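You operate a simulated robot arm through the tools that you are given. There is no shell and no other tool.

The job below is to be done with a simulated two-armed robot. You get a single attempt, and the scene is never put back.

JOB
Flush the murky rinse tank clear, then rinse the racked slides in it.
Fine: tap off again before the rack goes in; the rack ends on the drip tray. Set down upright: white upright rack.
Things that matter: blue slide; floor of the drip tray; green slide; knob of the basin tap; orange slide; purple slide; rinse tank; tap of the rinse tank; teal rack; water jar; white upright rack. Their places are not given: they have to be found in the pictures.

The check looks at the end state, three seconds after you hand in, the way a careful person would. Anything else that was tipped, shoved, dropped, spilled or broken makes it a failure.

ROBOT AND FRAMES
Two 7-joint arms with fingered hands on one trunk that stands fixed in place. Base frame: the origin is at the foot of the trunk, x ahead of it, y to its left, z up; the work surface is at about z = 760. Readings come in mm, degrees, newtons and seconds.
The left shoulder is at [60, 177, 825], the right one opposite. Each reaches about 1000 mm from its shoulder. Payload 4 kg a hand.
The TCP of each hand is the grasp point between the finger pads, 37 mm short of the fingertips. In the tool frame z runs along the fingers and y along their closing line. The gripper opens to 124 mm; its body begins 43 mm behind the TCP. The gripper is a hand of 3 fingers: y runs from the thumb to the fingers, the wrist lies at [-15, -108, -202] in the tool frame, and closing takes about 1.5 s.
Orientation is that of the tool frame in the base frame, as [roll, pitch, yaw] about the fixed x, y, z axes, in that order (R = Rz(yaw) Ry(pitch) Rx(roll)). With the fingers straight down and the wrist toward the robot, the tool's x, y and z point along [0, 1, 0], [1, 0, 0] and [0, 0, -1] of the base frame.

CONTROLS
- The arms move only by the tool step_arm. It takes "left_rows", "right_rows" or both (then of equal length, played together; a hand with none holds still); each is a list of rows, each a list of 6 numbers: the shift along the tool's x, y, z in units of 40 mm (1.0 is 40 mm), then the turn, a rotation vector about the tool's x, y, z in units of 4 degrees (1.0 is 4 degrees). In form: [[tx, ty, tz, wx, wy, wz], ...]. A call has 1 to 20 rows; each row shifts and turns the commanded pose from where the row before left it, along the tool's axes as they then stand. "left_gripper" and "right_gripper" are, for a hand that has rows, the gripper command, from -1 (fully open) to 1 (shut), values between in proportion, set as the call begins (left out, the last holds). A call with a number of a shift or a turn outside -1 to 1 is refused whole. A row lasts 0.2 s, in which the tool goes at most 50 mm and 8.6 degrees; a call with a longer step from one row to the next is refused whole, and so is a gripper value outside its range. Where a pose cannot be reached the arm comes as near as it can. A force on the tool above 40 N (or 10 N above the force at the start of the call, whichever is more), or a blocked arm, ends the call early, and 0.2 s more pass. Each finger travels about 72 mm/s and halts on what it meets, pressing with about 24 N; the grip force reading is that of the motor and also rises with nothing between the fingers. The clock runs only during rows and for 0.2 s after the last one: add rows that do not move to give the fingers time. It gives the time, the measured TCP pose, the force on the tool (base axes), the opening and the grip force at its end, in the units of the frame above (readings bear some noise), with the torque about the TCP (base axes, N m) and any sound that the robot's microphone picked up, and new pictures: "pictures" is both (left out), scene, wrist or none (wrist: the cameras of the hands that moved).
- Cameras (640 x 400 px; columns grow to the right, rows downward): "scene" is now at [50.3, -4.8, 1472.9]; the picture's right is [-0.05, -1.00, 0.00], its down [-0.68, 0.03, -0.73] and it looks along [0.73, -0.03, -0.68] (base axes); focal length 363 px, centre (320, 200). "left" rides on the left gripper at [-64, -76, -136] in its tool frame; the picture's right is [-0.84, -0.26, 0.48], its down [0.48, -0.76, 0.43] and it looks along [0.26, 0.60, 0.76] (tool axes); focal length 256 px, centre (320, 200). "right" rides on the right gripper at [64, -76, -137] in its tool frame; the picture's right is [-0.84, 0.26, -0.48], its down [-0.48, -0.76, 0.43] and it looks along [-0.26, 0.60, 0.76] (tool axes); focal length 256 px, centre (320, 200).
- lift_body(by): slides the trunk up (or, below 0, down) by that many mm; the arms and the scene camera ride with it, the base frame stays. It gives what a move gives, with no picture.
- grasp_type(shape, hand): the hand has 3 fingers and takes this shape, open, in about a second: jaw (thumb against the fingers, like two jaws); tri (thumb and two fingers); tip (a fingertip pinch); poke (one finger out to press); point (the index stretched); flat (the hand flat); cup (the hand cupped); fist (a fist). The gripper value then closes the fingers along that shape, each until it touches; the sizes above hold for jaw. It gives what a move gives, with no picture.
- aim_head(pan, tilt): turns the head with the scene camera to pan (to the left, within 86 degrees either way) and tilt (down, from -29 to 69), counted from straight ahead of the robot. It gives what a move gives, and a new picture of the scene camera.
- pixel_to_xyz(camera, pixels): for up to 12 pixels [column, row] of the newest picture of that camera ("zoom" is the newest enlarged one), the place [x, y, z] in the base frame of the surface seen there, good to about 2 mm. The clock stands still meanwhile.
- close_up(camera, box): a new picture of the part [left, top, right, bottom] of that camera's present view, enlarged. The clock stands still meanwhile.
- close_job(): hands the job in; it is judged then, once.

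Leave the grippers open and the arms clear of the work at the hand-in unless told otherwise.

The tools are called after "Emit:" by a JSON object that holds its "fn" and its "kwargs". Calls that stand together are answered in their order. step_arm: Moves the arms, as the interface text tells. Its arguments: {"type":"object","properties":{"left_rows":{"type":"array","items":{"type":"array","items":{"type":"number"}}},"left_gripper":{"type":"number"},"right_rows":{"type":"array","items":{"type":"array","items":{"type":"number"}}},"right_gripper":{"type":"number"},"pictures":{"type":"string","enum":["both","scene","wrist","none"]}},"required":[]} The other tools are called the same way: lift_body (by) moves the trunk up or down; grasp_type (shape, hand) gives the hand a shape; aim_head (pan, tilt) turns the head that bears the scene camera; pixel_to_xyz (camera, pixels) gives the place of the surface under pixels of a picture; close_up (camera, box) takes an enlarged picture of a part of a camera's view; close_job () hands the job in.

At the start:

```text
time_s: 0.0
left_tcp_pos: [624.2, 318.8, 1140.2]
left_tcp_rot: [-179.9, 0.0, 90.0]
left_ft_force: [-0.2, -0.3, -0.3]
left_wrist_torque: [-0.03, 0.01, 0.05]
left_opening: 123.8
left_gripper_force: 0.2
left_shape: jaw
right_tcp_pos: [585.6, -210.7, 1141.9]
right_tcp_rot: [-180.0, 0.0, 90.0]
right_ft_force: [-0.2, 0.3, -0.1]
right_wrist_torque: [-0.01, 0.01, 0.0]
right_opening: 123.6
right_gripper_force: 0.1
right_shape: jaw
trunk travel left (down, up): [-350.0, 240.0]
head pan, tilt (commanded): [-2.7, 43.1]
```

scene: 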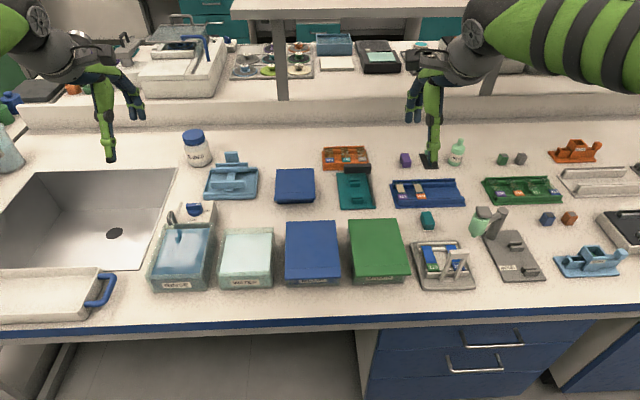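
right: 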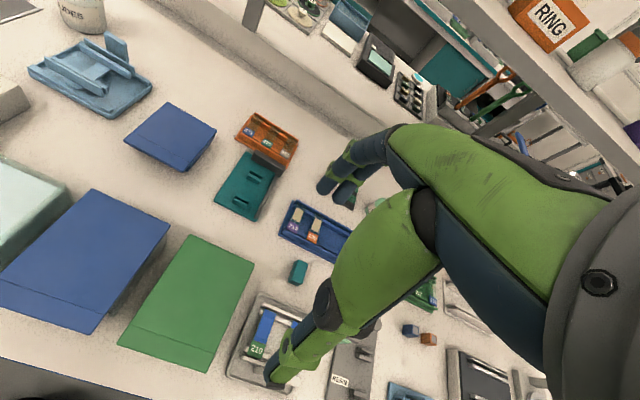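
left: 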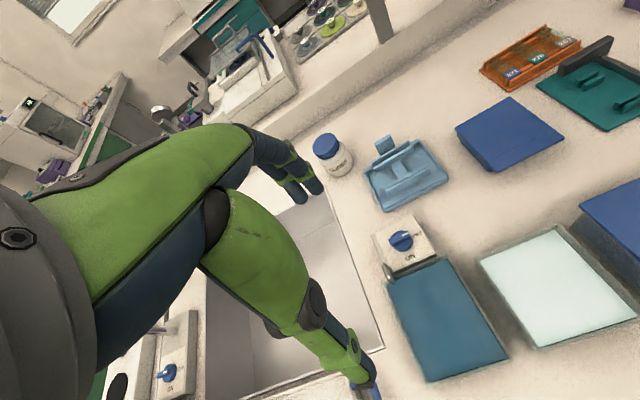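

I see a sink on the left, a rinse tank with a tap near (185, 250), a water jar near (247, 255), blue and green lidded jars, and a rack with slides near (445, 262). I'll take enlarged views first to identify everything.

Emit:
{"fn": "close_up", "kwargs": {"camera": "scene", "box": [130, 180, 290, 300]}}

Emit:
{"fn": "close_up", "kwargs": {"camera": "scene", "box": [390, 190, 550, 300]}}

Emit:
{"fn": "close_up", "kwargs": {"camera": "scene", "box": [180, 120, 400, 220]}}

Emit:
{"fn": "close_up", "kwargs": {"camera": "scene", "box": [380, 130, 640, 290]}}

Emit:
{"fn": "close_up", "kwargs": {"camera": "scene", "box": [0, 80, 200, 320]}}

```text
3.33 times, centred on (210, 240) of scene
```

zoom: 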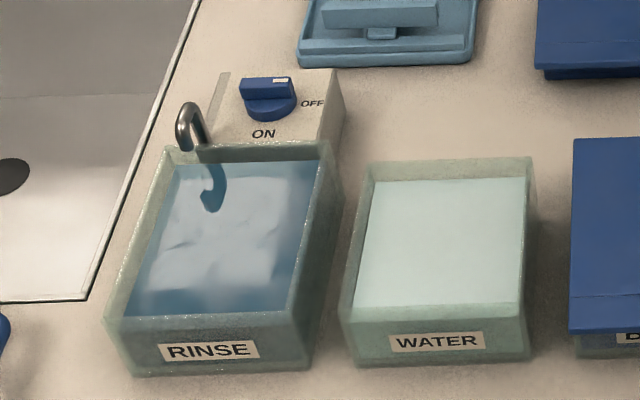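

```text
3.64 times, centred on (470, 245) of scene
```

zoom: 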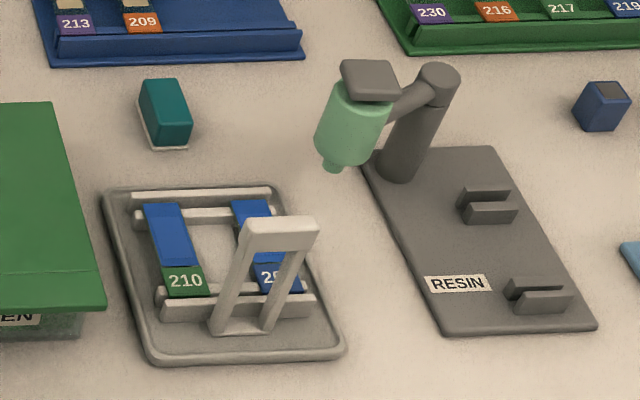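

```text
2.91 times, centred on (290, 170) of scene
```

zoom: 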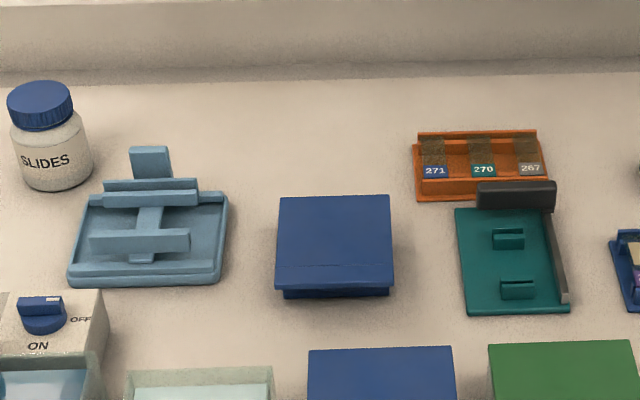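

```text
2.46 times, centred on (510, 210) of scene
```

zoom: 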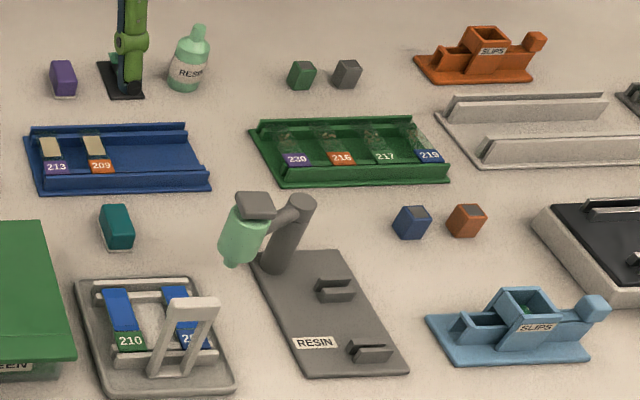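

```text
1.67 times, centred on (100, 200) of scene
```

zoom: 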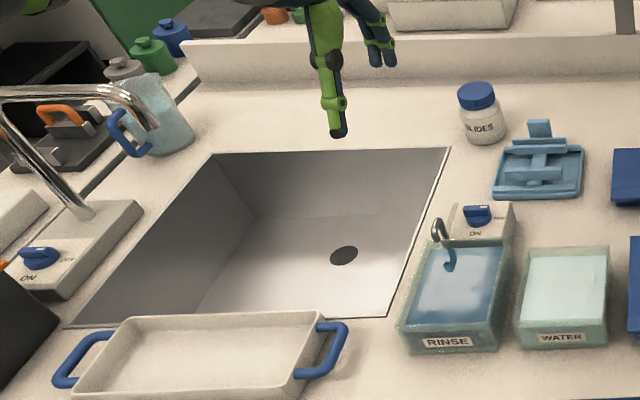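

The rinse tank (RINSE label) has its own tap with a blue knob marked ON/OFF. The white rack with an upright handle stands at (445, 262) on a grey tray. I'll pan the head to see the rest of the scene before measuring.

Emit:
{"fn": "aim_head", "kwargs": {"pan": 40, "tilt": 50}}

```text
time_s: 1.1
left_tcp_pos: [624.1, 318.0, 1141.0]
left_tcp_rot: [179.9, 0.0, 89.9]
left_ft_force: [0.6, -0.9, -0.2]
left_wrist_torque: [0.01, 0.01, 0.0]
left_opening: 123.6
left_gripper_force: 0.0
left_shape: jaw
right_tcp_pos: [586.4, -209.3, 1142.1]
right_tcp_rot: [-180.0, 0.0, 90.0]
right_ft_force: [0.9, -0.5, 0.4]
right_wrist_torque: [-0.01, 0.02, 0.03]
right_opening: 123.4
right_gripper_force: 0.1
right_shape: jaw
trunk travel left (down, up): [-350.0, 240.0]
head pan, tilt (commanded): [40.0, 50.0]
```

scene: 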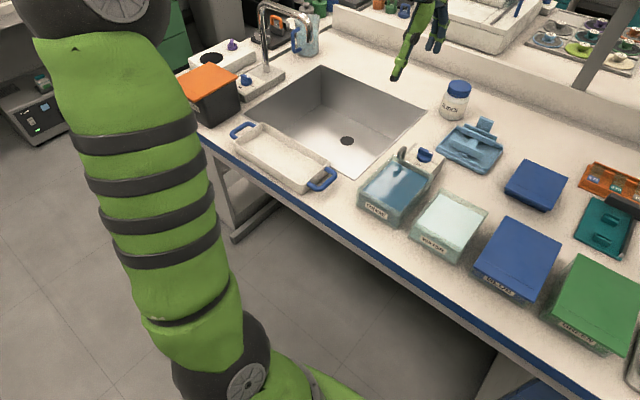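

The head now shows the sink, the white tray with blue handles, and the rinse tank. I'll enlarge those regions.

Emit:
{"fn": "close_up", "kwargs": {"camera": "scene", "box": [170, 0, 370, 200]}}

Emit:
{"fn": "close_up", "kwargs": {"camera": "scene", "box": [340, 130, 500, 260]}}

Emit:
{"fn": "close_up", "kwargs": {"camera": "scene", "box": [420, 60, 560, 190]}}

```text
2.00 times, centred on (270, 100) of scene
```

zoom: 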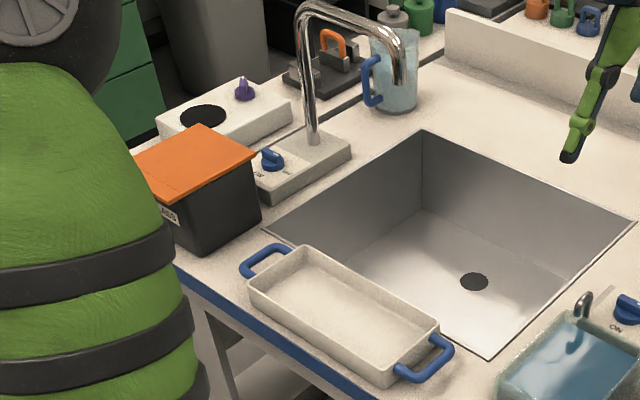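

```text
3.08 times, centred on (420, 195) of scene
```

zoom: 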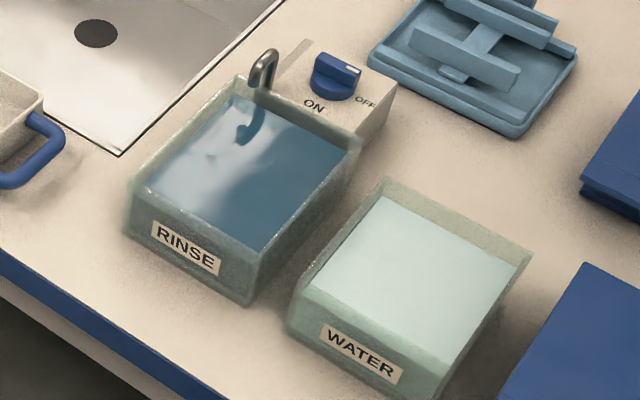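

```text
3.08 times, centred on (490, 125) of scene
```

zoom: 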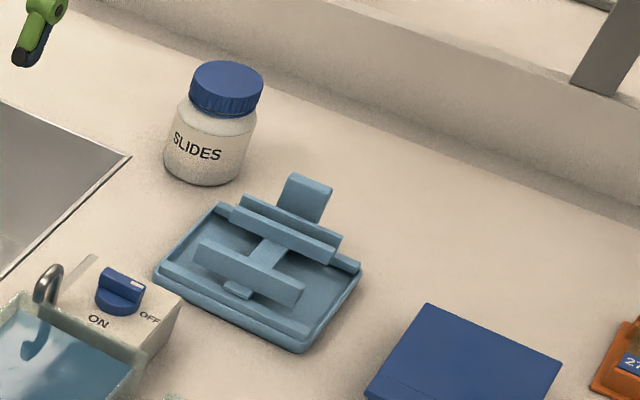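

Now I'll look towards the right side of the bench.

Emit:
{"fn": "aim_head", "kwargs": {"pan": -30, "tilt": 50}}

```text
time_s: 2.5
left_tcp_pos: [624.2, 318.3, 1140.4]
left_tcp_rot: [180.0, 0.0, 90.0]
left_ft_force: [0.0, 0.5, -0.3]
left_wrist_torque: [-0.04, 0.0, 0.02]
left_opening: 123.4
left_gripper_force: 0.0
left_shape: jaw
right_tcp_pos: [586.7, -209.3, 1141.2]
right_tcp_rot: [180.0, 0.0, 89.9]
right_ft_force: [-0.7, -0.6, 0.3]
right_wrist_torque: [-0.02, -0.01, -0.01]
right_opening: 123.5
right_gripper_force: 0.0
right_shape: jaw
trunk travel left (down, up): [-350.0, 240.0]
head pan, tilt (commanded): [-30.0, 50.0]
```

scene: 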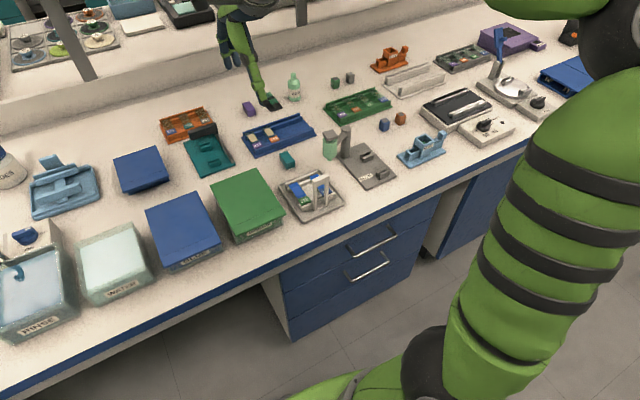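

Emit:
{"fn": "close_up", "kwargs": {"camera": "scene", "box": [260, 130, 420, 230]}}

Emit:
{"fn": "close_up", "kwargs": {"camera": "scene", "box": [370, 20, 590, 170]}}

Emit:
{"fn": "close_up", "kwargs": {"camera": "scene", "box": [140, 80, 330, 200]}}

```text
4.00 times, centred on (340, 180) of scene
```

zoom: 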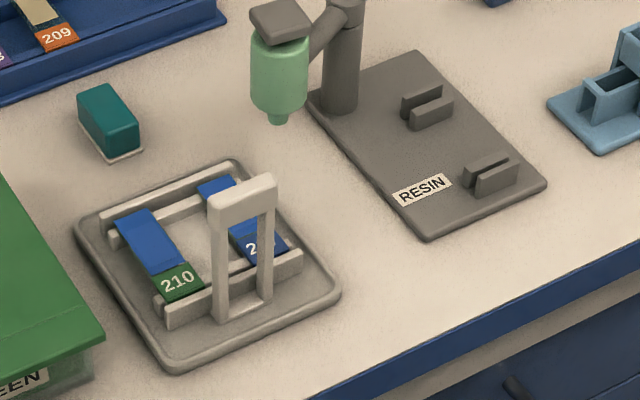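

```text
2.67 times, centred on (480, 95) of scene
```

zoom: 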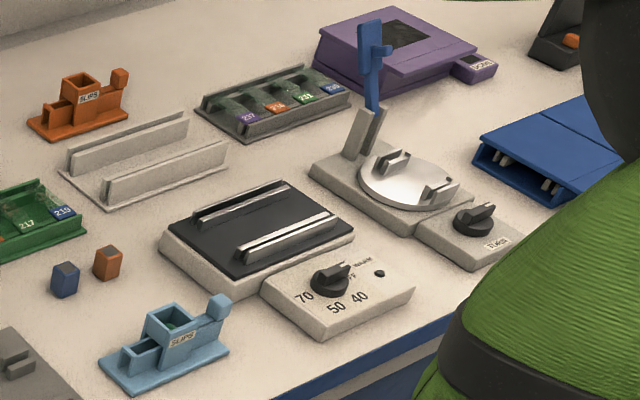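

```text
3.33 times, centred on (235, 140) of scene
```

zoom: 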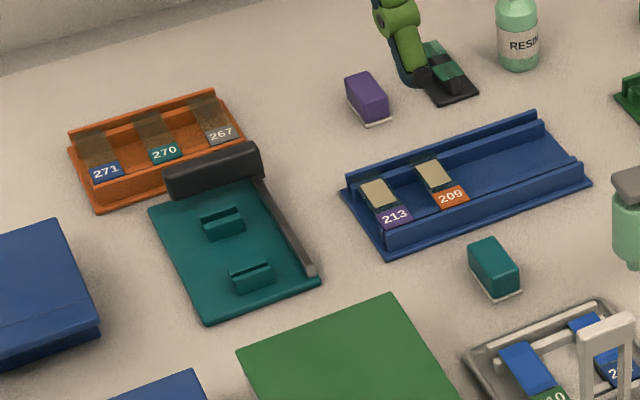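

I'll enlarge the wrist views of the light-blue tray, the tap knob and the white rack.

Emit:
{"fn": "close_up", "kwargs": {"camera": "left", "box": [340, 110, 480, 220]}}

Emit:
{"fn": "close_up", "kwargs": {"camera": "left", "box": [360, 200, 520, 390]}}

Emit:
{"fn": "close_up", "kwargs": {"camera": "right", "box": [220, 280, 360, 390]}}

Emit:
{"fn": "close_up", "kwargs": {"camera": "right", "box": [10, 0, 170, 130]}}

```text
3.64 times, centred on (410, 165) of left
```

zoom: 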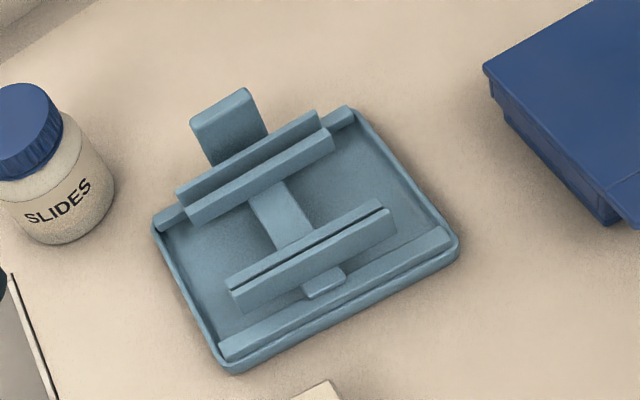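

```text
2.11 times, centred on (440, 295) of left
```

zoom: 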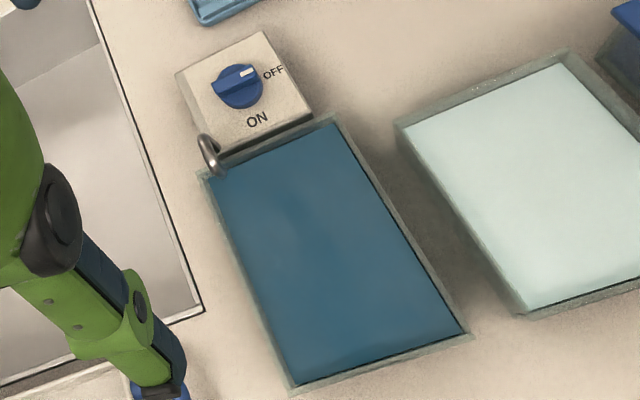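

```text
3.64 times, centred on (290, 335) of right
```

zoom: 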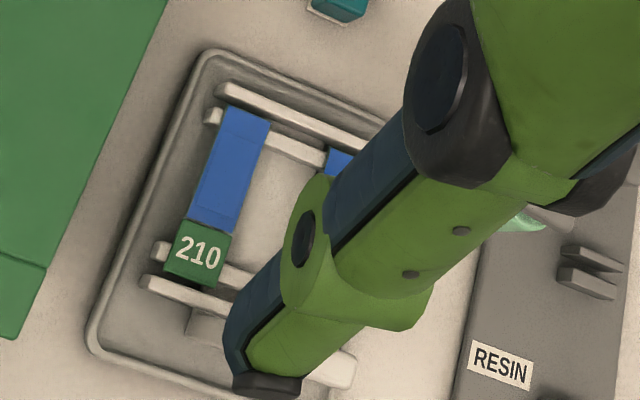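

```text
3.08 times, centred on (90, 65) of right
```

zoom: 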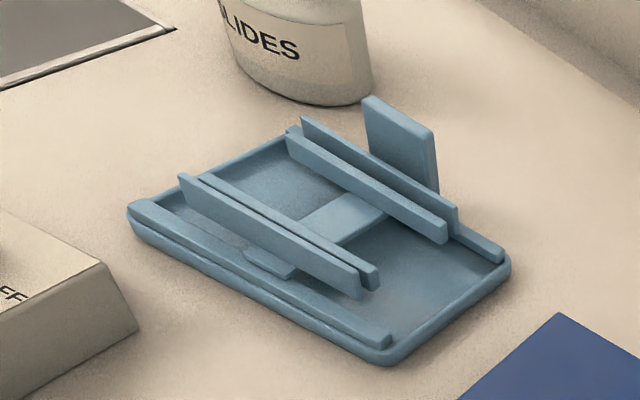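

The white rack stands on a plain grey tray, and the light-blue (teal) rack stands on a ribbed light-blue tray. I'll aim the head centrally and steeply down to measure positions.

Emit:
{"fn": "aim_head", "kwargs": {"pan": 12, "tilt": 55}}

```text
time_s: 3.6
left_tcp_pos: [625.5, 318.9, 1140.5]
left_tcp_rot: [180.0, 0.0, 89.9]
left_ft_force: [0.2, -0.2, 0.1]
left_wrist_torque: [-0.03, -0.02, 0.01]
left_opening: 123.6
left_gripper_force: 0.0
left_shape: jaw
right_tcp_pos: [585.7, -209.5, 1143.1]
right_tcp_rot: [-180.0, 0.0, 90.0]
right_ft_force: [-0.6, 0.9, 0.2]
right_wrist_torque: [0.02, -0.01, 0.02]
right_opening: 123.6
right_gripper_force: 0.0
right_shape: jaw
trunk travel left (down, up): [-350.0, 240.0]
head pan, tilt (commanded): [12.0, 55.0]
```

scene: 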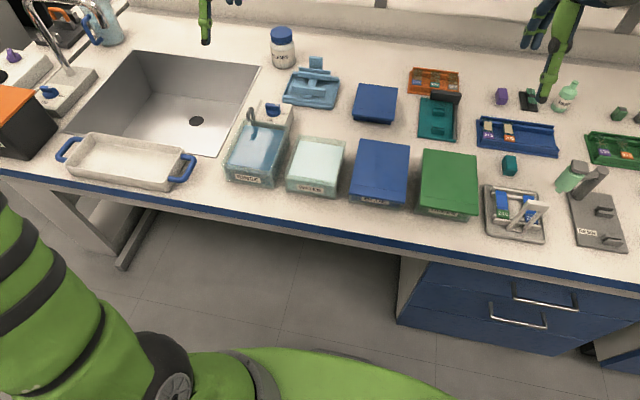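

Emit:
{"fn": "close_up", "kwargs": {"camera": "scene", "box": [210, 90, 350, 200]}}

Emit:
{"fn": "close_up", "kwargs": {"camera": "scene", "box": [340, 130, 480, 220]}}

Emit:
{"fn": "close_up", "kwargs": {"camera": "scene", "box": [460, 165, 580, 250]}}

```text
3.64 times, centred on (280, 145) of scene
```

zoom: 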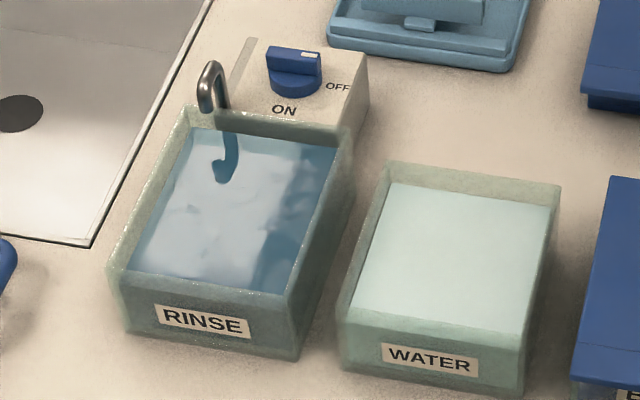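

```text
4.44 times, centred on (410, 175) of scene
```

zoom: 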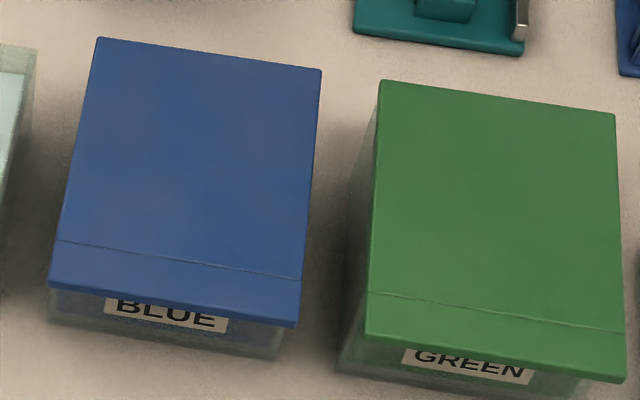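

```text
4.71 times, centred on (520, 208) of scene
```

zoom: 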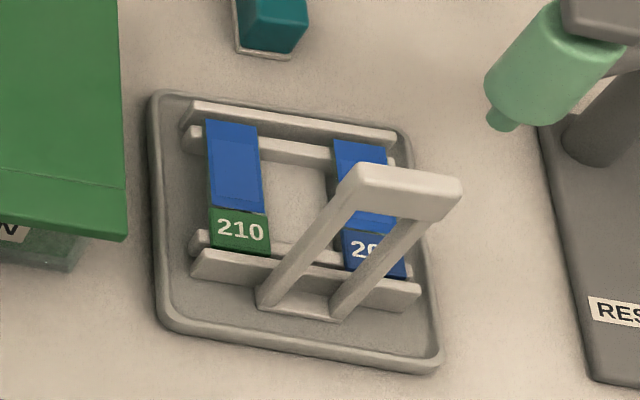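

Next I'll measure the key points: rinse tank rim corners, knob, spout, white rack, its tray and the carry tray.

Emit:
{"fn": "pixel_to_xyz", "kwargs": {"camera": "scene", "pixels": [[241, 120], [304, 131], [226, 178], [287, 187], [272, 104], [272, 112], [252, 113], [262, 150], [238, 165], [318, 160], [290, 100], [255, 128]]}}

Emit:
{"fn": "pixel_to_xyz", "kwargs": {"camera": "scene", "pixels": [[536, 202], [552, 206], [527, 230], [520, 227], [503, 220], [540, 228], [512, 242], [500, 188], [550, 240], [544, 196], [515, 205], [492, 235]]}}

Emit:
{"fn": "pixel_to_xyz", "kwargs": {"camera": "scene", "pixels": [[120, 155], [80, 135], [175, 150], [165, 190], [70, 175], [315, 63], [310, 90], [295, 100], [338, 80], [47, 92], [120, 190], [290, 90]]}}

```text
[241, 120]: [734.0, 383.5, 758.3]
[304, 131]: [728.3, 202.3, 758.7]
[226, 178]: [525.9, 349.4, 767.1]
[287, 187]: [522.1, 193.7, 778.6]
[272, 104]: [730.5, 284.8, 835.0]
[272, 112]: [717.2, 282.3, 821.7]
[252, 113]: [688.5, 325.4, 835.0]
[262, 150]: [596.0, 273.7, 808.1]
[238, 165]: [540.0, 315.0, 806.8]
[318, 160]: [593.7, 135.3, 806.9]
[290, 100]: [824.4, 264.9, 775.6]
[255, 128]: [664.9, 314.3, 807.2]
```

```text
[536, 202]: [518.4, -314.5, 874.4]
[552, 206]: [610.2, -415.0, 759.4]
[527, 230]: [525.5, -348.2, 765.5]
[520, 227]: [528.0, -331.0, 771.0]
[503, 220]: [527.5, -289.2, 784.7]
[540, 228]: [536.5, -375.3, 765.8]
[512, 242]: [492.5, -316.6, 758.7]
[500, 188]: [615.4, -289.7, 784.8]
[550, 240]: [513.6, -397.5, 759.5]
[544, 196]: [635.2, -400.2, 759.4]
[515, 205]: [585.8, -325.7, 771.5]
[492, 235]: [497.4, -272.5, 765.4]
```

```text
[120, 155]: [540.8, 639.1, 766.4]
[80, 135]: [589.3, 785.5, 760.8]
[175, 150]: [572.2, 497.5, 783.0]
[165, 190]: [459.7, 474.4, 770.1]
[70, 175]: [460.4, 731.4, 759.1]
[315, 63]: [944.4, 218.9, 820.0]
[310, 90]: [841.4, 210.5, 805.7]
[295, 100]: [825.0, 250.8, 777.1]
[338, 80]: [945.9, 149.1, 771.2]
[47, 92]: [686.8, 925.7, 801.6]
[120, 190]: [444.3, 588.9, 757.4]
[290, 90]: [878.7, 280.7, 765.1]
```

I'll use the enlarged picture of the rack for finer measuring: handle bar, rails, slides, tray corners.

Emit:
{"fn": "pixel_to_xyz", "kwargs": {"camera": "zoom", "pixels": [[360, 170], [455, 185], [350, 203], [440, 215], [408, 180], [290, 250], [370, 275], [262, 305], [335, 318], [200, 265], [415, 300], [300, 300]]}}

Emit:
{"fn": "pixel_to_xyz", "kwargs": {"camera": "zoom", "pixels": [[190, 112], [395, 140], [190, 142], [300, 155], [235, 165], [240, 230], [365, 245], [360, 160], [158, 98], [410, 135], [165, 325], [435, 365]]}}

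Emit:
{"fn": "pixel_to_xyz", "kwargs": {"camera": "zoom", "pixels": [[300, 200], [200, 300], [230, 310], [180, 220], [198, 240], [340, 265], [300, 245], [390, 235], [290, 330], [400, 190], [380, 205], [395, 270]]}}

```text
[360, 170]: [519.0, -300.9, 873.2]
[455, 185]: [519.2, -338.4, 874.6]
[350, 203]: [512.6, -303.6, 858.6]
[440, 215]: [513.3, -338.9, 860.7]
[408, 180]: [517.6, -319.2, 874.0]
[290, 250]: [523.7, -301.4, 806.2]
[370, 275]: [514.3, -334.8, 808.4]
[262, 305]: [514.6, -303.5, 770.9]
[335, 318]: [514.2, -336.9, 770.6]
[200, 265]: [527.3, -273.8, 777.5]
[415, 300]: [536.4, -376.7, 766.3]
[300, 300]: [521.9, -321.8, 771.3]
```

```text
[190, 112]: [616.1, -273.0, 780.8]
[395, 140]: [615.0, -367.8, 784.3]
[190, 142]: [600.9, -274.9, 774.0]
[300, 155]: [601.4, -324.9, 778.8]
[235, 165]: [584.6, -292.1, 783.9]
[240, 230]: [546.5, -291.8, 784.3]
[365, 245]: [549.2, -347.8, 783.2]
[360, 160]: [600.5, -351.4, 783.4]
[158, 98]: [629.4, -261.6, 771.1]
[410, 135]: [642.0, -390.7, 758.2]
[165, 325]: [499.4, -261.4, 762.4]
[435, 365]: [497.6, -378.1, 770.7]
```

```text
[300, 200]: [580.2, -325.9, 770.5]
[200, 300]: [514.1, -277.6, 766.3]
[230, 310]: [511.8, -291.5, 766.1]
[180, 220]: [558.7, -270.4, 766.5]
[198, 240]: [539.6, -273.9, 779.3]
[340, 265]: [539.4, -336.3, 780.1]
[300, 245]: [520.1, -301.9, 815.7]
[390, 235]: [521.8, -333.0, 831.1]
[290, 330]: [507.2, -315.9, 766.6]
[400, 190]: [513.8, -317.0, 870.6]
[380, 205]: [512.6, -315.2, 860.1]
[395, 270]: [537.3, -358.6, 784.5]
```

The white rack: handle loop at x≈513–521, y≈−301…−339, top z≈874; rails hold slides at z≈784; tray floor z≈766. Now I'll measure the light-blue rack and its tray, to settle which tray is the drip tray.

Emit:
{"fn": "close_up", "kwargs": {"camera": "left", "box": [340, 110, 480, 220]}}

Emit:
{"fn": "pixel_to_xyz", "kwargs": {"camera": "zoom", "pixels": [[155, 225], [348, 110], [458, 250], [235, 370], [340, 295], [165, 215], [345, 115], [300, 220], [320, 285], [400, 190], [225, 95], [215, 270]]}}

Emit:
{"fn": "pixel_to_xyz", "kwargs": {"camera": "zoom", "pixels": [[180, 190], [315, 115], [195, 215], [330, 135], [230, 290], [380, 205], [235, 305], [395, 220], [200, 125], [250, 130], [420, 220], [390, 270]]}}

```text
3.64 times, centred on (410, 165) of left
```

zoom: 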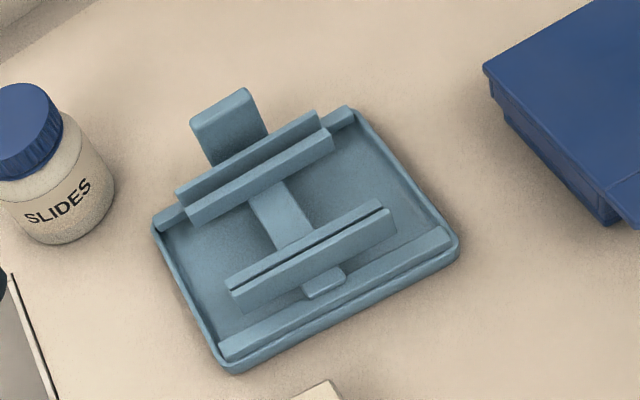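

```text
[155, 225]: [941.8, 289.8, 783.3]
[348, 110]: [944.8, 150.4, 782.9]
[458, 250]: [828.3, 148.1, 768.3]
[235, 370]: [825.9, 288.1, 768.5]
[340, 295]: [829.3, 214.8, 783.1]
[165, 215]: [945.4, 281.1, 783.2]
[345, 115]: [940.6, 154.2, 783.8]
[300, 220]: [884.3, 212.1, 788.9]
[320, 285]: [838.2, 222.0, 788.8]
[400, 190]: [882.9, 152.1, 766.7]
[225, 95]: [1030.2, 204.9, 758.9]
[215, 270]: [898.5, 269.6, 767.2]
```

```text
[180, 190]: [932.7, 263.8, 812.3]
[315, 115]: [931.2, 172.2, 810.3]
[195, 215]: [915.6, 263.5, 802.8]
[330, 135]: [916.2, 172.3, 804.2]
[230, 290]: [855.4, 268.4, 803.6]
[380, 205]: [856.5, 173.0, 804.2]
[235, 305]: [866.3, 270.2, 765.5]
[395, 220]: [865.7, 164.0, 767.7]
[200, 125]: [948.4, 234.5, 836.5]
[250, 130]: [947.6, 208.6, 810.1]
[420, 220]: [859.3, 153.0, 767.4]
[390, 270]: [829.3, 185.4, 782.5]
```

The light-blue rack stands on two ribs, and the white rack stands directly on the floor of the grey rimmed tray. The grey tray is therefore the drip tray, with the rack already standing on it. Now I'll measure the tank and tap in the enlarged left-hand view.

Emit:
{"fn": "close_up", "kwargs": {"camera": "left", "box": [360, 205, 520, 390]}}

Emit:
{"fn": "pixel_to_xyz", "kwargs": {"camera": "zoom", "pixels": [[246, 75], [228, 72], [238, 62], [258, 85], [240, 95], [208, 155], [215, 163], [205, 142], [280, 100], [195, 85], [260, 40], [300, 105]]}}

Emit:
{"fn": "pixel_to_xyz", "kwargs": {"camera": "zoom", "pixels": [[333, 112], [328, 120], [467, 328], [460, 325], [292, 380], [298, 372], [206, 172], [218, 180], [340, 250], [250, 150], [400, 215], [385, 355]]}}

```text
2.16 times, centred on (440, 298) of left
```

zoom: 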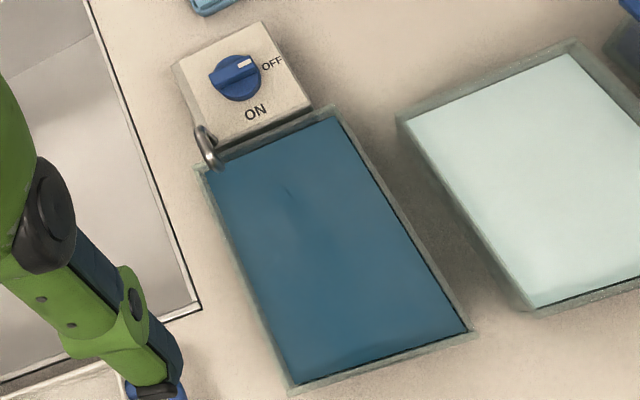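

```text
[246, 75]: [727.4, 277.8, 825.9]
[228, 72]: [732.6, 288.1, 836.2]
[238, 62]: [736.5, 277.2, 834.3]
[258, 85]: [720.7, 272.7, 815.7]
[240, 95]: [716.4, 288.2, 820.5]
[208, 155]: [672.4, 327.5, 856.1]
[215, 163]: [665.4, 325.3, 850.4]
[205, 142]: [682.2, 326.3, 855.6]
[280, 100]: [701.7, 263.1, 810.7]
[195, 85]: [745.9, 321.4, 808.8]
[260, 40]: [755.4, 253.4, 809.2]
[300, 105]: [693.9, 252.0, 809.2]
```

```text
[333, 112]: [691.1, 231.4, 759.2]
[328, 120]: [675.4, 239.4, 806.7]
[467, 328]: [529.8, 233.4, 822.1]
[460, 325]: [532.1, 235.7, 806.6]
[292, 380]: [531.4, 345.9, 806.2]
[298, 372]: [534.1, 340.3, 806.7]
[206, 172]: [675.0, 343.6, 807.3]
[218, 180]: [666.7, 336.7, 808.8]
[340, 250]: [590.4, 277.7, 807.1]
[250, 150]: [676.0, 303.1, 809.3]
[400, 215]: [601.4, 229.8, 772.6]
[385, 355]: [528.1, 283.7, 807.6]
```

The tank interior is about x 532–676, y 236–341, the rim z≈822, the water z≈807, and the spout tip sits near (665, 326). The knob centre is near (726, 281), with its white mark at OFF (towards −y) and ON towards me. I'll take a tight enlargement of the knob.

Emit:
{"fn": "close_up", "kwargs": {"camera": "scene", "box": [250, 92, 314, 132]}}

Emit:
{"fn": "pixel_to_xyz", "kwargs": {"camera": "zoom", "pixels": [[165, 110], [270, 120], [165, 150], [265, 160], [220, 115], [220, 145], [210, 190], [150, 175], [285, 180], [310, 130], [220, 230], [255, 118]]}}

Emit:
{"fn": "close_up", "kwargs": {"camera": "left", "box": [376, 212, 440, 252]}}

Emit:
{"fn": "pixel_to_xyz", "kwargs": {"camera": "zoom", "pixels": [[150, 305], [180, 255], [330, 200], [340, 235], [250, 225], [255, 265], [180, 310], [260, 340], [340, 270], [260, 180], [310, 215], [200, 270]]}}

```text
10.00 times, centred on (282, 112) of scene
```

zoom: 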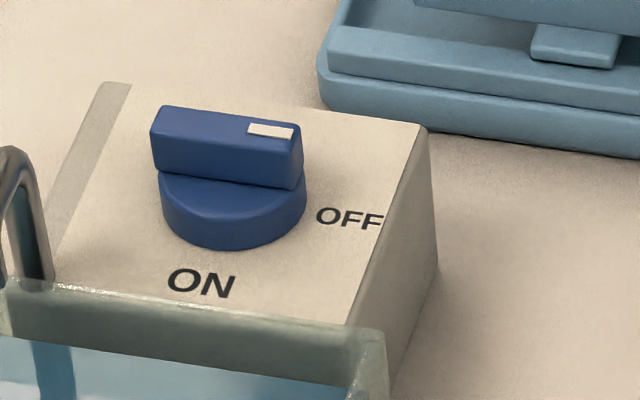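

```text
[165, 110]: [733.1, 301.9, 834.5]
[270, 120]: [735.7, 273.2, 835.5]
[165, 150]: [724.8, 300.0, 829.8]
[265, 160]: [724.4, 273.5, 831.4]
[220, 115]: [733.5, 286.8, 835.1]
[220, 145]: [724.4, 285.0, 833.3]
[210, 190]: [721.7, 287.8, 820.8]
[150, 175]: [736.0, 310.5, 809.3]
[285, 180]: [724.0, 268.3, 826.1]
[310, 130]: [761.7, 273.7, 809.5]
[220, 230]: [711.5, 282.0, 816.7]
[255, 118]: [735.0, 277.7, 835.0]
```

```text
10.00 times, centred on (408, 232) of left
```

zoom: 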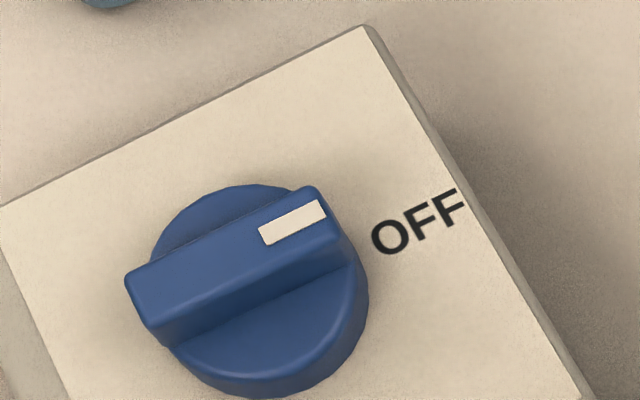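

```text
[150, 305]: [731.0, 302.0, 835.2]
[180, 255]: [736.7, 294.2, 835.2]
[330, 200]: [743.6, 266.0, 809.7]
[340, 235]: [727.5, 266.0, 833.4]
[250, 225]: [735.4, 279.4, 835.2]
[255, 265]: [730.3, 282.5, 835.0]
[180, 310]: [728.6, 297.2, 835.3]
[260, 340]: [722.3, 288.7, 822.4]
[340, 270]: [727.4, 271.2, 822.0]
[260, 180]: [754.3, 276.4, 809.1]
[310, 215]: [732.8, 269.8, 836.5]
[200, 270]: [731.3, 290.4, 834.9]
```

The knob bar spans y 266–303 at x≈731, from z≈821 to 835, on a disc whose top is at ~821. I'll bring the left hand over it with fingers straight down and closing along x, partly closed to about 50 mm, and stop at about z 900 to look.

Emit:
{"fn": "step_arm", "kwargs": {"left_rows": [[-0.275, 0.89, 0, 0, 0, 0], [-0.275, 0.89, 0, 0, 0, 0], [-0.275, 0.89, 0, 0, 0, 0], [0, 0, 1, 0, 0, 0], [0, 0, 1, 0, 0, 0], [0, 0, 1, 0, 0, 0], [0, 0, 1, 0, 0, 0], [0, 0, 1, 0, 0, 0], [0, 0, 1, 0, 0, 0], [0, 0, 0, 0, 0, 0], [0, 0, 0, 0, 0, 0]], "left_gripper": 0.2}}

```text
time_s: 6.0
left_tcp_pos: [733.5, 285.0, 898.9]
left_tcp_rot: [-180.0, 0.0, 90.0]
left_ft_force: [0.4, 0.5, 0.5]
left_wrist_torque: [0.02, 0.0, 0.05]
left_opening: 49.7
left_gripper_force: 0.1
left_shape: jaw
right_tcp_pos: [585.1, -209.4, 1142.6]
right_tcp_rot: [-180.0, 0.0, 90.1]
right_ft_force: [0.3, -0.5, -0.1]
right_wrist_torque: [0.01, -0.01, 0.01]
right_opening: 123.8
right_gripper_force: 0.1
right_shape: jaw
trunk travel left (down, up): [-350.0, 240.0]
head pan, tilt (commanded): [12.0, 55.0]
```

scene: 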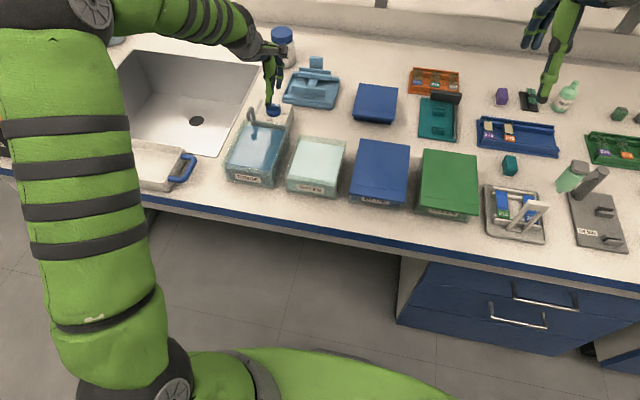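
left: 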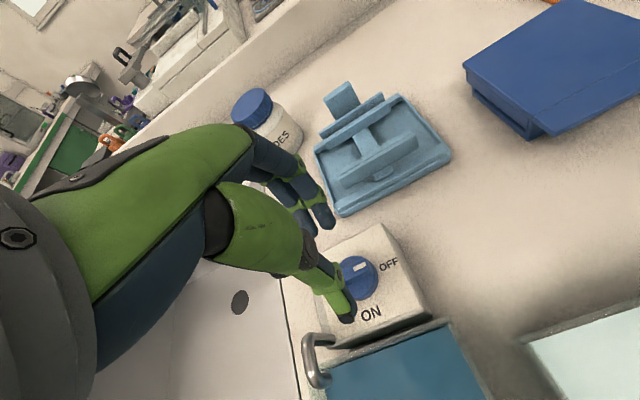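

The hand is over the knob at (733, 285, 899). I'll check finger alignment in both views before going lower.

Emit:
{"fn": "close_up", "kwargs": {"camera": "left", "box": [260, 180, 420, 340]}}

Emit:
{"fn": "close_up", "kwargs": {"camera": "scene", "box": [230, 40, 320, 140]}}

```text
2.50 times, centred on (340, 260) of left
```

zoom: 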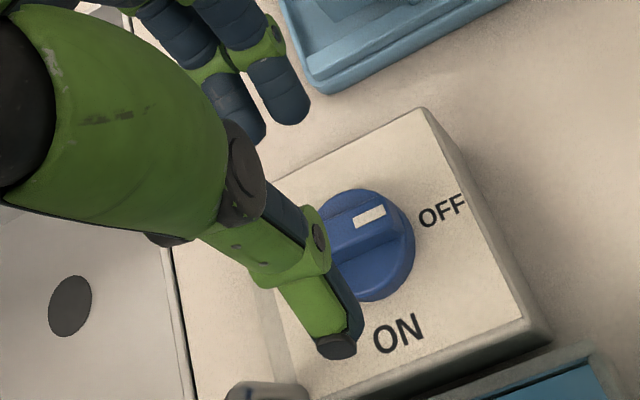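

```text
4.00 times, centred on (275, 90) of scene
```

zoom: 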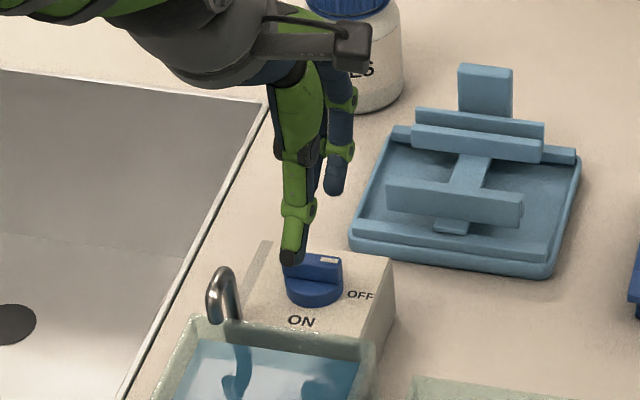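

I'll measure the thumb tip and fingertips to see where they really are relative to the knob.

Emit:
{"fn": "pixel_to_xyz", "kwargs": {"camera": "zoom", "pixels": [[290, 255], [296, 215], [335, 185], [342, 150], [312, 262], [312, 290]]}}

Emit:
{"fn": "pixel_to_xyz", "kwargs": {"camera": "left", "pixels": [[345, 317], [336, 300], [323, 225], [305, 230], [357, 268], [362, 290]]}}

```text
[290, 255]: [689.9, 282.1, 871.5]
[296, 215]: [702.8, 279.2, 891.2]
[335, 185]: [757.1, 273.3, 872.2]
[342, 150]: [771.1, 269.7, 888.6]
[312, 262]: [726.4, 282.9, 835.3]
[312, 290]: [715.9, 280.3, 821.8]
```

```text
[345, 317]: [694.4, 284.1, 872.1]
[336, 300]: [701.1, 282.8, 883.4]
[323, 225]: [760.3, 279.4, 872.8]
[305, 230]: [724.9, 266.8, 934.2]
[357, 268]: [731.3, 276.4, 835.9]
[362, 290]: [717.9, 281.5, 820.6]
```

The thumb is on the near side at x≈700 and the fingers on the far side, straddling the bar. I'll lower 37 mm so the tips stay just above the disc, then close on the bar.

Emit:
{"fn": "step_arm", "kwargs": {"left_rows": [[0, -0.05, 0.5, 0, 0, 0], [0, 0, 0.45, 0, 0, 0], [0, 0, 0, 0, 0, 0]], "left_gripper": 0.2, "pictures": "both"}}

```text
time_s: 6.8
left_tcp_pos: [731.8, 285.3, 861.5]
left_tcp_rot: [-179.9, 0.0, 90.0]
left_ft_force: [0.2, -0.1, -0.8]
left_wrist_torque: [0.0, 0.0, -0.03]
left_opening: 49.7
left_gripper_force: 0.0
left_shape: jaw
right_tcp_pos: [585.5, -209.2, 1141.5]
right_tcp_rot: [180.0, 0.0, 90.0]
right_ft_force: [0.3, 0.4, 0.1]
right_wrist_torque: [0.02, 0.01, 0.01]
right_opening: 123.7
right_gripper_force: 0.1
right_shape: jaw
trunk travel left (down, up): [-350.0, 240.0]
head pan, tilt (commanded): [12.0, 55.0]
```

scene: 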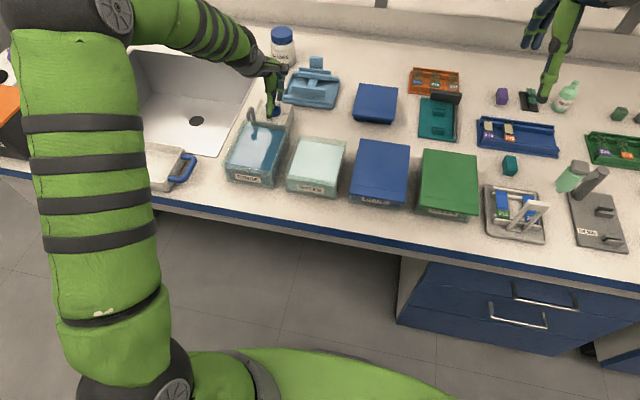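
left: 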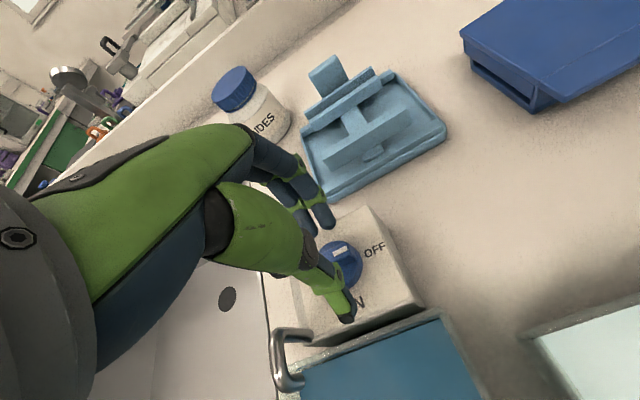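

The fingers straddle the bar at (732, 285, 861) with no contact force. Closing now.

Emit:
{"fn": "step_arm", "kwargs": {"left_rows": [[0, 0, 0, 0, 0, 0], [0, 0, 0, 0, 0, 0], [0, 0, 0, 0, 0, 0], [0, 0, 0, 0, 0, 0], [0, 0, 0, 0, 0, 0]], "left_gripper": 1, "pictures": "wrist"}}

Emit:
{"fn": "close_up", "kwargs": {"camera": "scene", "box": [230, 40, 320, 140]}}

Emit:
{"fn": "close_up", "kwargs": {"camera": "left", "box": [260, 180, 420, 340]}}

```text
time_s: 8.0
left_tcp_pos: [731.1, 284.6, 862.0]
left_tcp_rot: [-180.0, -0.1, 90.0]
left_ft_force: [-1.2, -0.7, 1.3]
left_wrist_torque: [-0.01, -0.03, 0.01]
left_opening: 9.5
left_gripper_force: 24.5
left_shape: jaw
right_tcp_pos: [586.7, -209.7, 1143.1]
right_tcp_rot: [180.0, 0.0, 90.0]
right_ft_force: [0.4, 0.1, 0.4]
right_wrist_torque: [0.03, 0.01, -0.03]
right_opening: 123.6
right_gripper_force: 0.1
right_shape: jaw
trunk travel left (down, up): [-350.0, 240.0]
head pan, tilt (commanded): [12.0, 55.0]
```

left: 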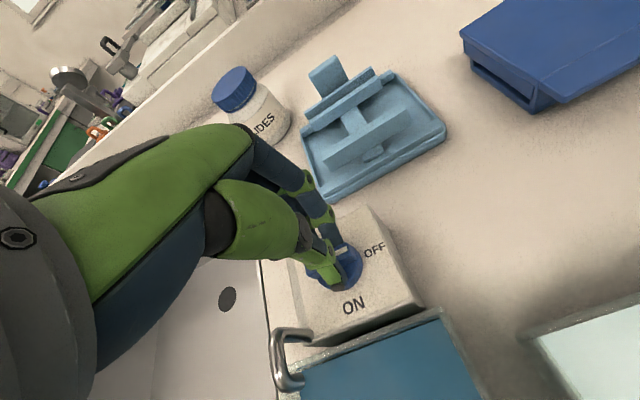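

```text
4.00 times, centred on (275, 90) of scene
```

zoom: 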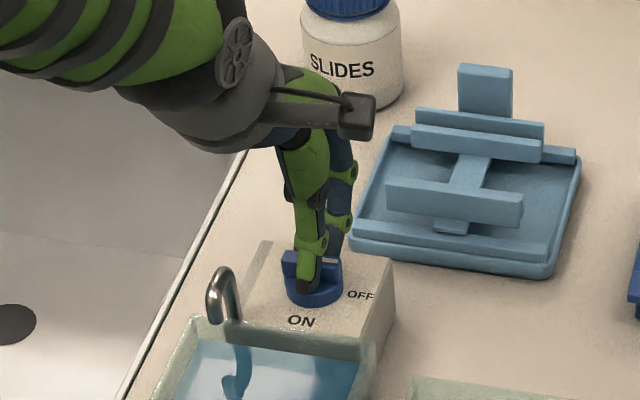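

```text
2.50 times, centred on (340, 260) of left
```

zoom: 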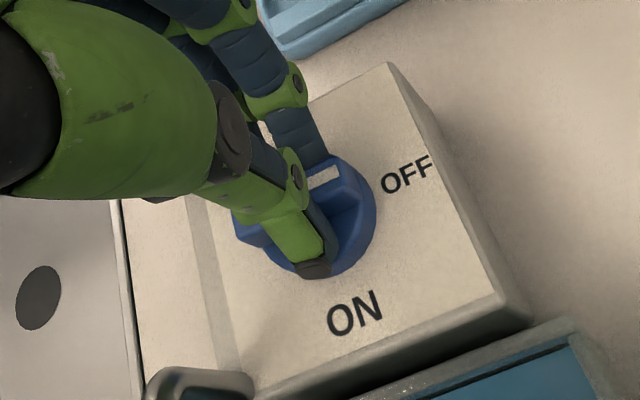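

The bar is gripped (opening 9.5 mm, 24.5 N). I'll turn the knob clockwise (seen from above) towards ON: +44° about tool z first.

Emit:
{"fn": "step_arm", "kwargs": {"left_rows": [[0, 0, 0, 0, 0, 1], [0, 0, 0, 0, 0, 1], [0, 0, 0, 0, 0, 1], [0, 0, 0, 0, 0, 1], [0, 0, 0, 0, 0, 1], [0, 0, 0, 0, 0, 1], [0, 0, 0, 0, 0, 1], [0, 0, 0, 0, 0, 1], [0, 0, 0, 0, 0, 1], [0, 0, 0, 0, 0, 1], [0, 0, 0, 0, 0, 1]], "pictures": "both"}}

Emit:
{"fn": "close_up", "kwargs": {"camera": "scene", "box": [220, 70, 320, 200]}}

```text
time_s: 10.4
left_tcp_pos: [730.1, 287.1, 861.5]
left_tcp_rot: [179.9, 0.0, 46.0]
left_ft_force: [7.9, 1.9, 3.3]
left_wrist_torque: [0.0, -0.32, 0.03]
left_opening: 8.9
left_gripper_force: 23.9
left_shape: jaw
right_tcp_pos: [586.4, -208.5, 1142.0]
right_tcp_rot: [180.0, 0.0, 90.0]
right_ft_force: [-0.1, -0.5, -0.1]
right_wrist_torque: [-0.01, -0.02, 0.02]
right_opening: 123.6
right_gripper_force: 0.1
right_shape: jaw
trunk travel left (down, up): [-350.0, 240.0]
head pan, tilt (commanded): [12.0, 55.0]
```

scene: 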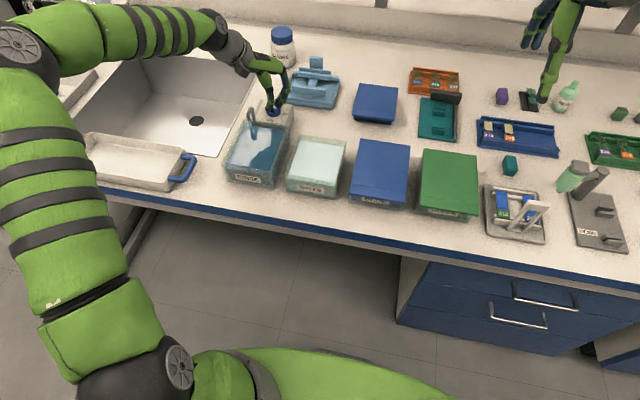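
left: 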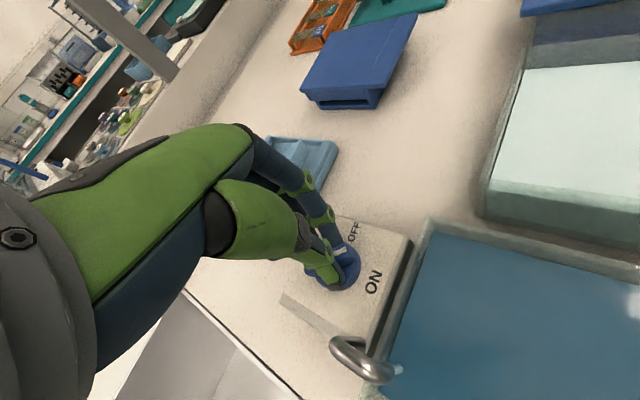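

```text
3.08 times, centred on (270, 135) of scene
```

zoom: 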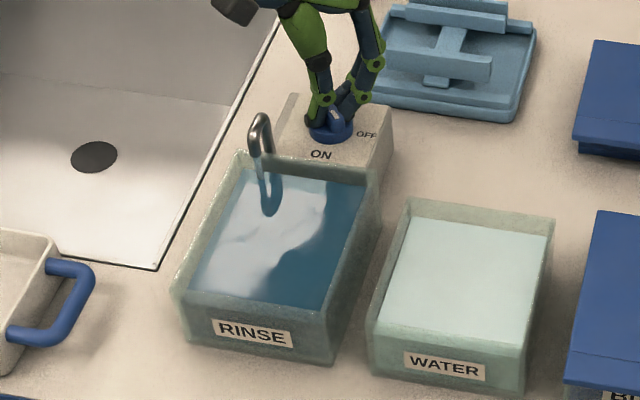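

The knob has followed to about 45° and water already runs from the spout. I'll turn the remaining 46° to ON.

Emit:
{"fn": "step_arm", "kwargs": {"left_rows": [[0, 0, 0, 0, 0, 1], [0, 0, 0, 0, 0, 1], [0, 0, 0, 0, 0, 1], [0, 0, 0, 0, 0, 1], [0, 0, 0, 0, 0, 1], [0, 0, 0, 0, 0, 1], [0, 0, 0, 0, 0, 1], [0, 0, 0, 0, 0, 1], [0, 0, 0, 0, 0, 1], [0, 0, 0, 0, 0, 1], [0, 0, 0, 0, 0, 1], [0, 0, 0, 0, 0, 0.5]], "pictures": "both"}}

Emit:
{"fn": "close_up", "kwargs": {"camera": "scene", "box": [220, 70, 320, 200]}}

```text
time_s: 13.0
left_tcp_pos: [729.5, 286.3, 861.6]
left_tcp_rot: [-180.0, 0.0, -0.1]
left_ft_force: [13.5, 7.5, 4.3]
left_wrist_torque: [0.19, -0.37, 0.16]
left_opening: 9.6
left_gripper_force: 23.8
left_shape: jaw
right_tcp_pos: [585.8, -208.7, 1142.2]
right_tcp_rot: [179.9, 0.0, 90.0]
right_ft_force: [0.5, 0.6, -0.4]
right_wrist_torque: [0.01, -0.01, -0.02]
right_opening: 123.7
right_gripper_force: 0.1
right_shape: jaw
trunk travel left (down, up): [-350.0, 240.0]
head pan, tilt (commanded): [12.0, 55.0]
```

scene: 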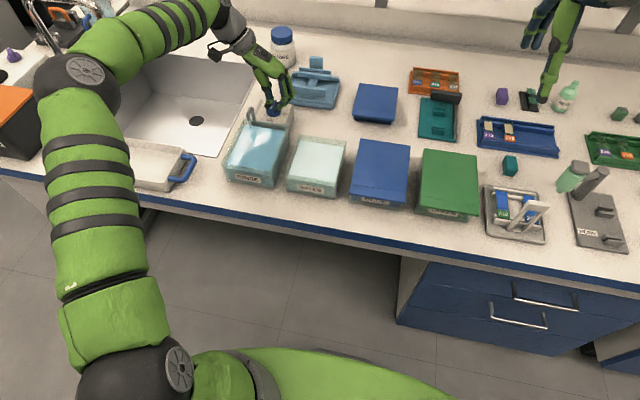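
left: 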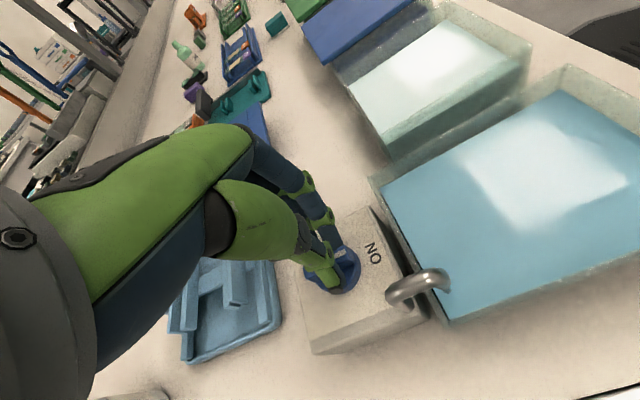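

```text
3.08 times, centred on (270, 135) of scene
```

zoom: 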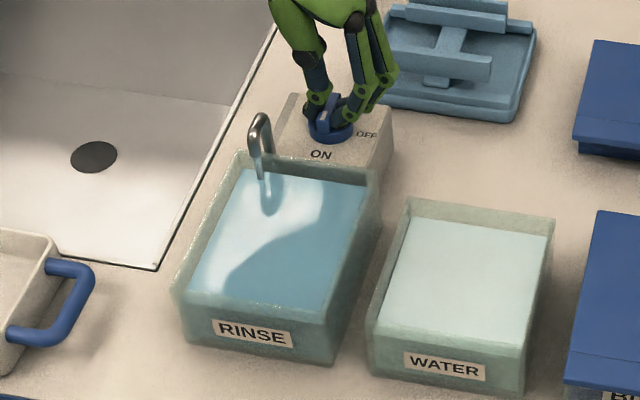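

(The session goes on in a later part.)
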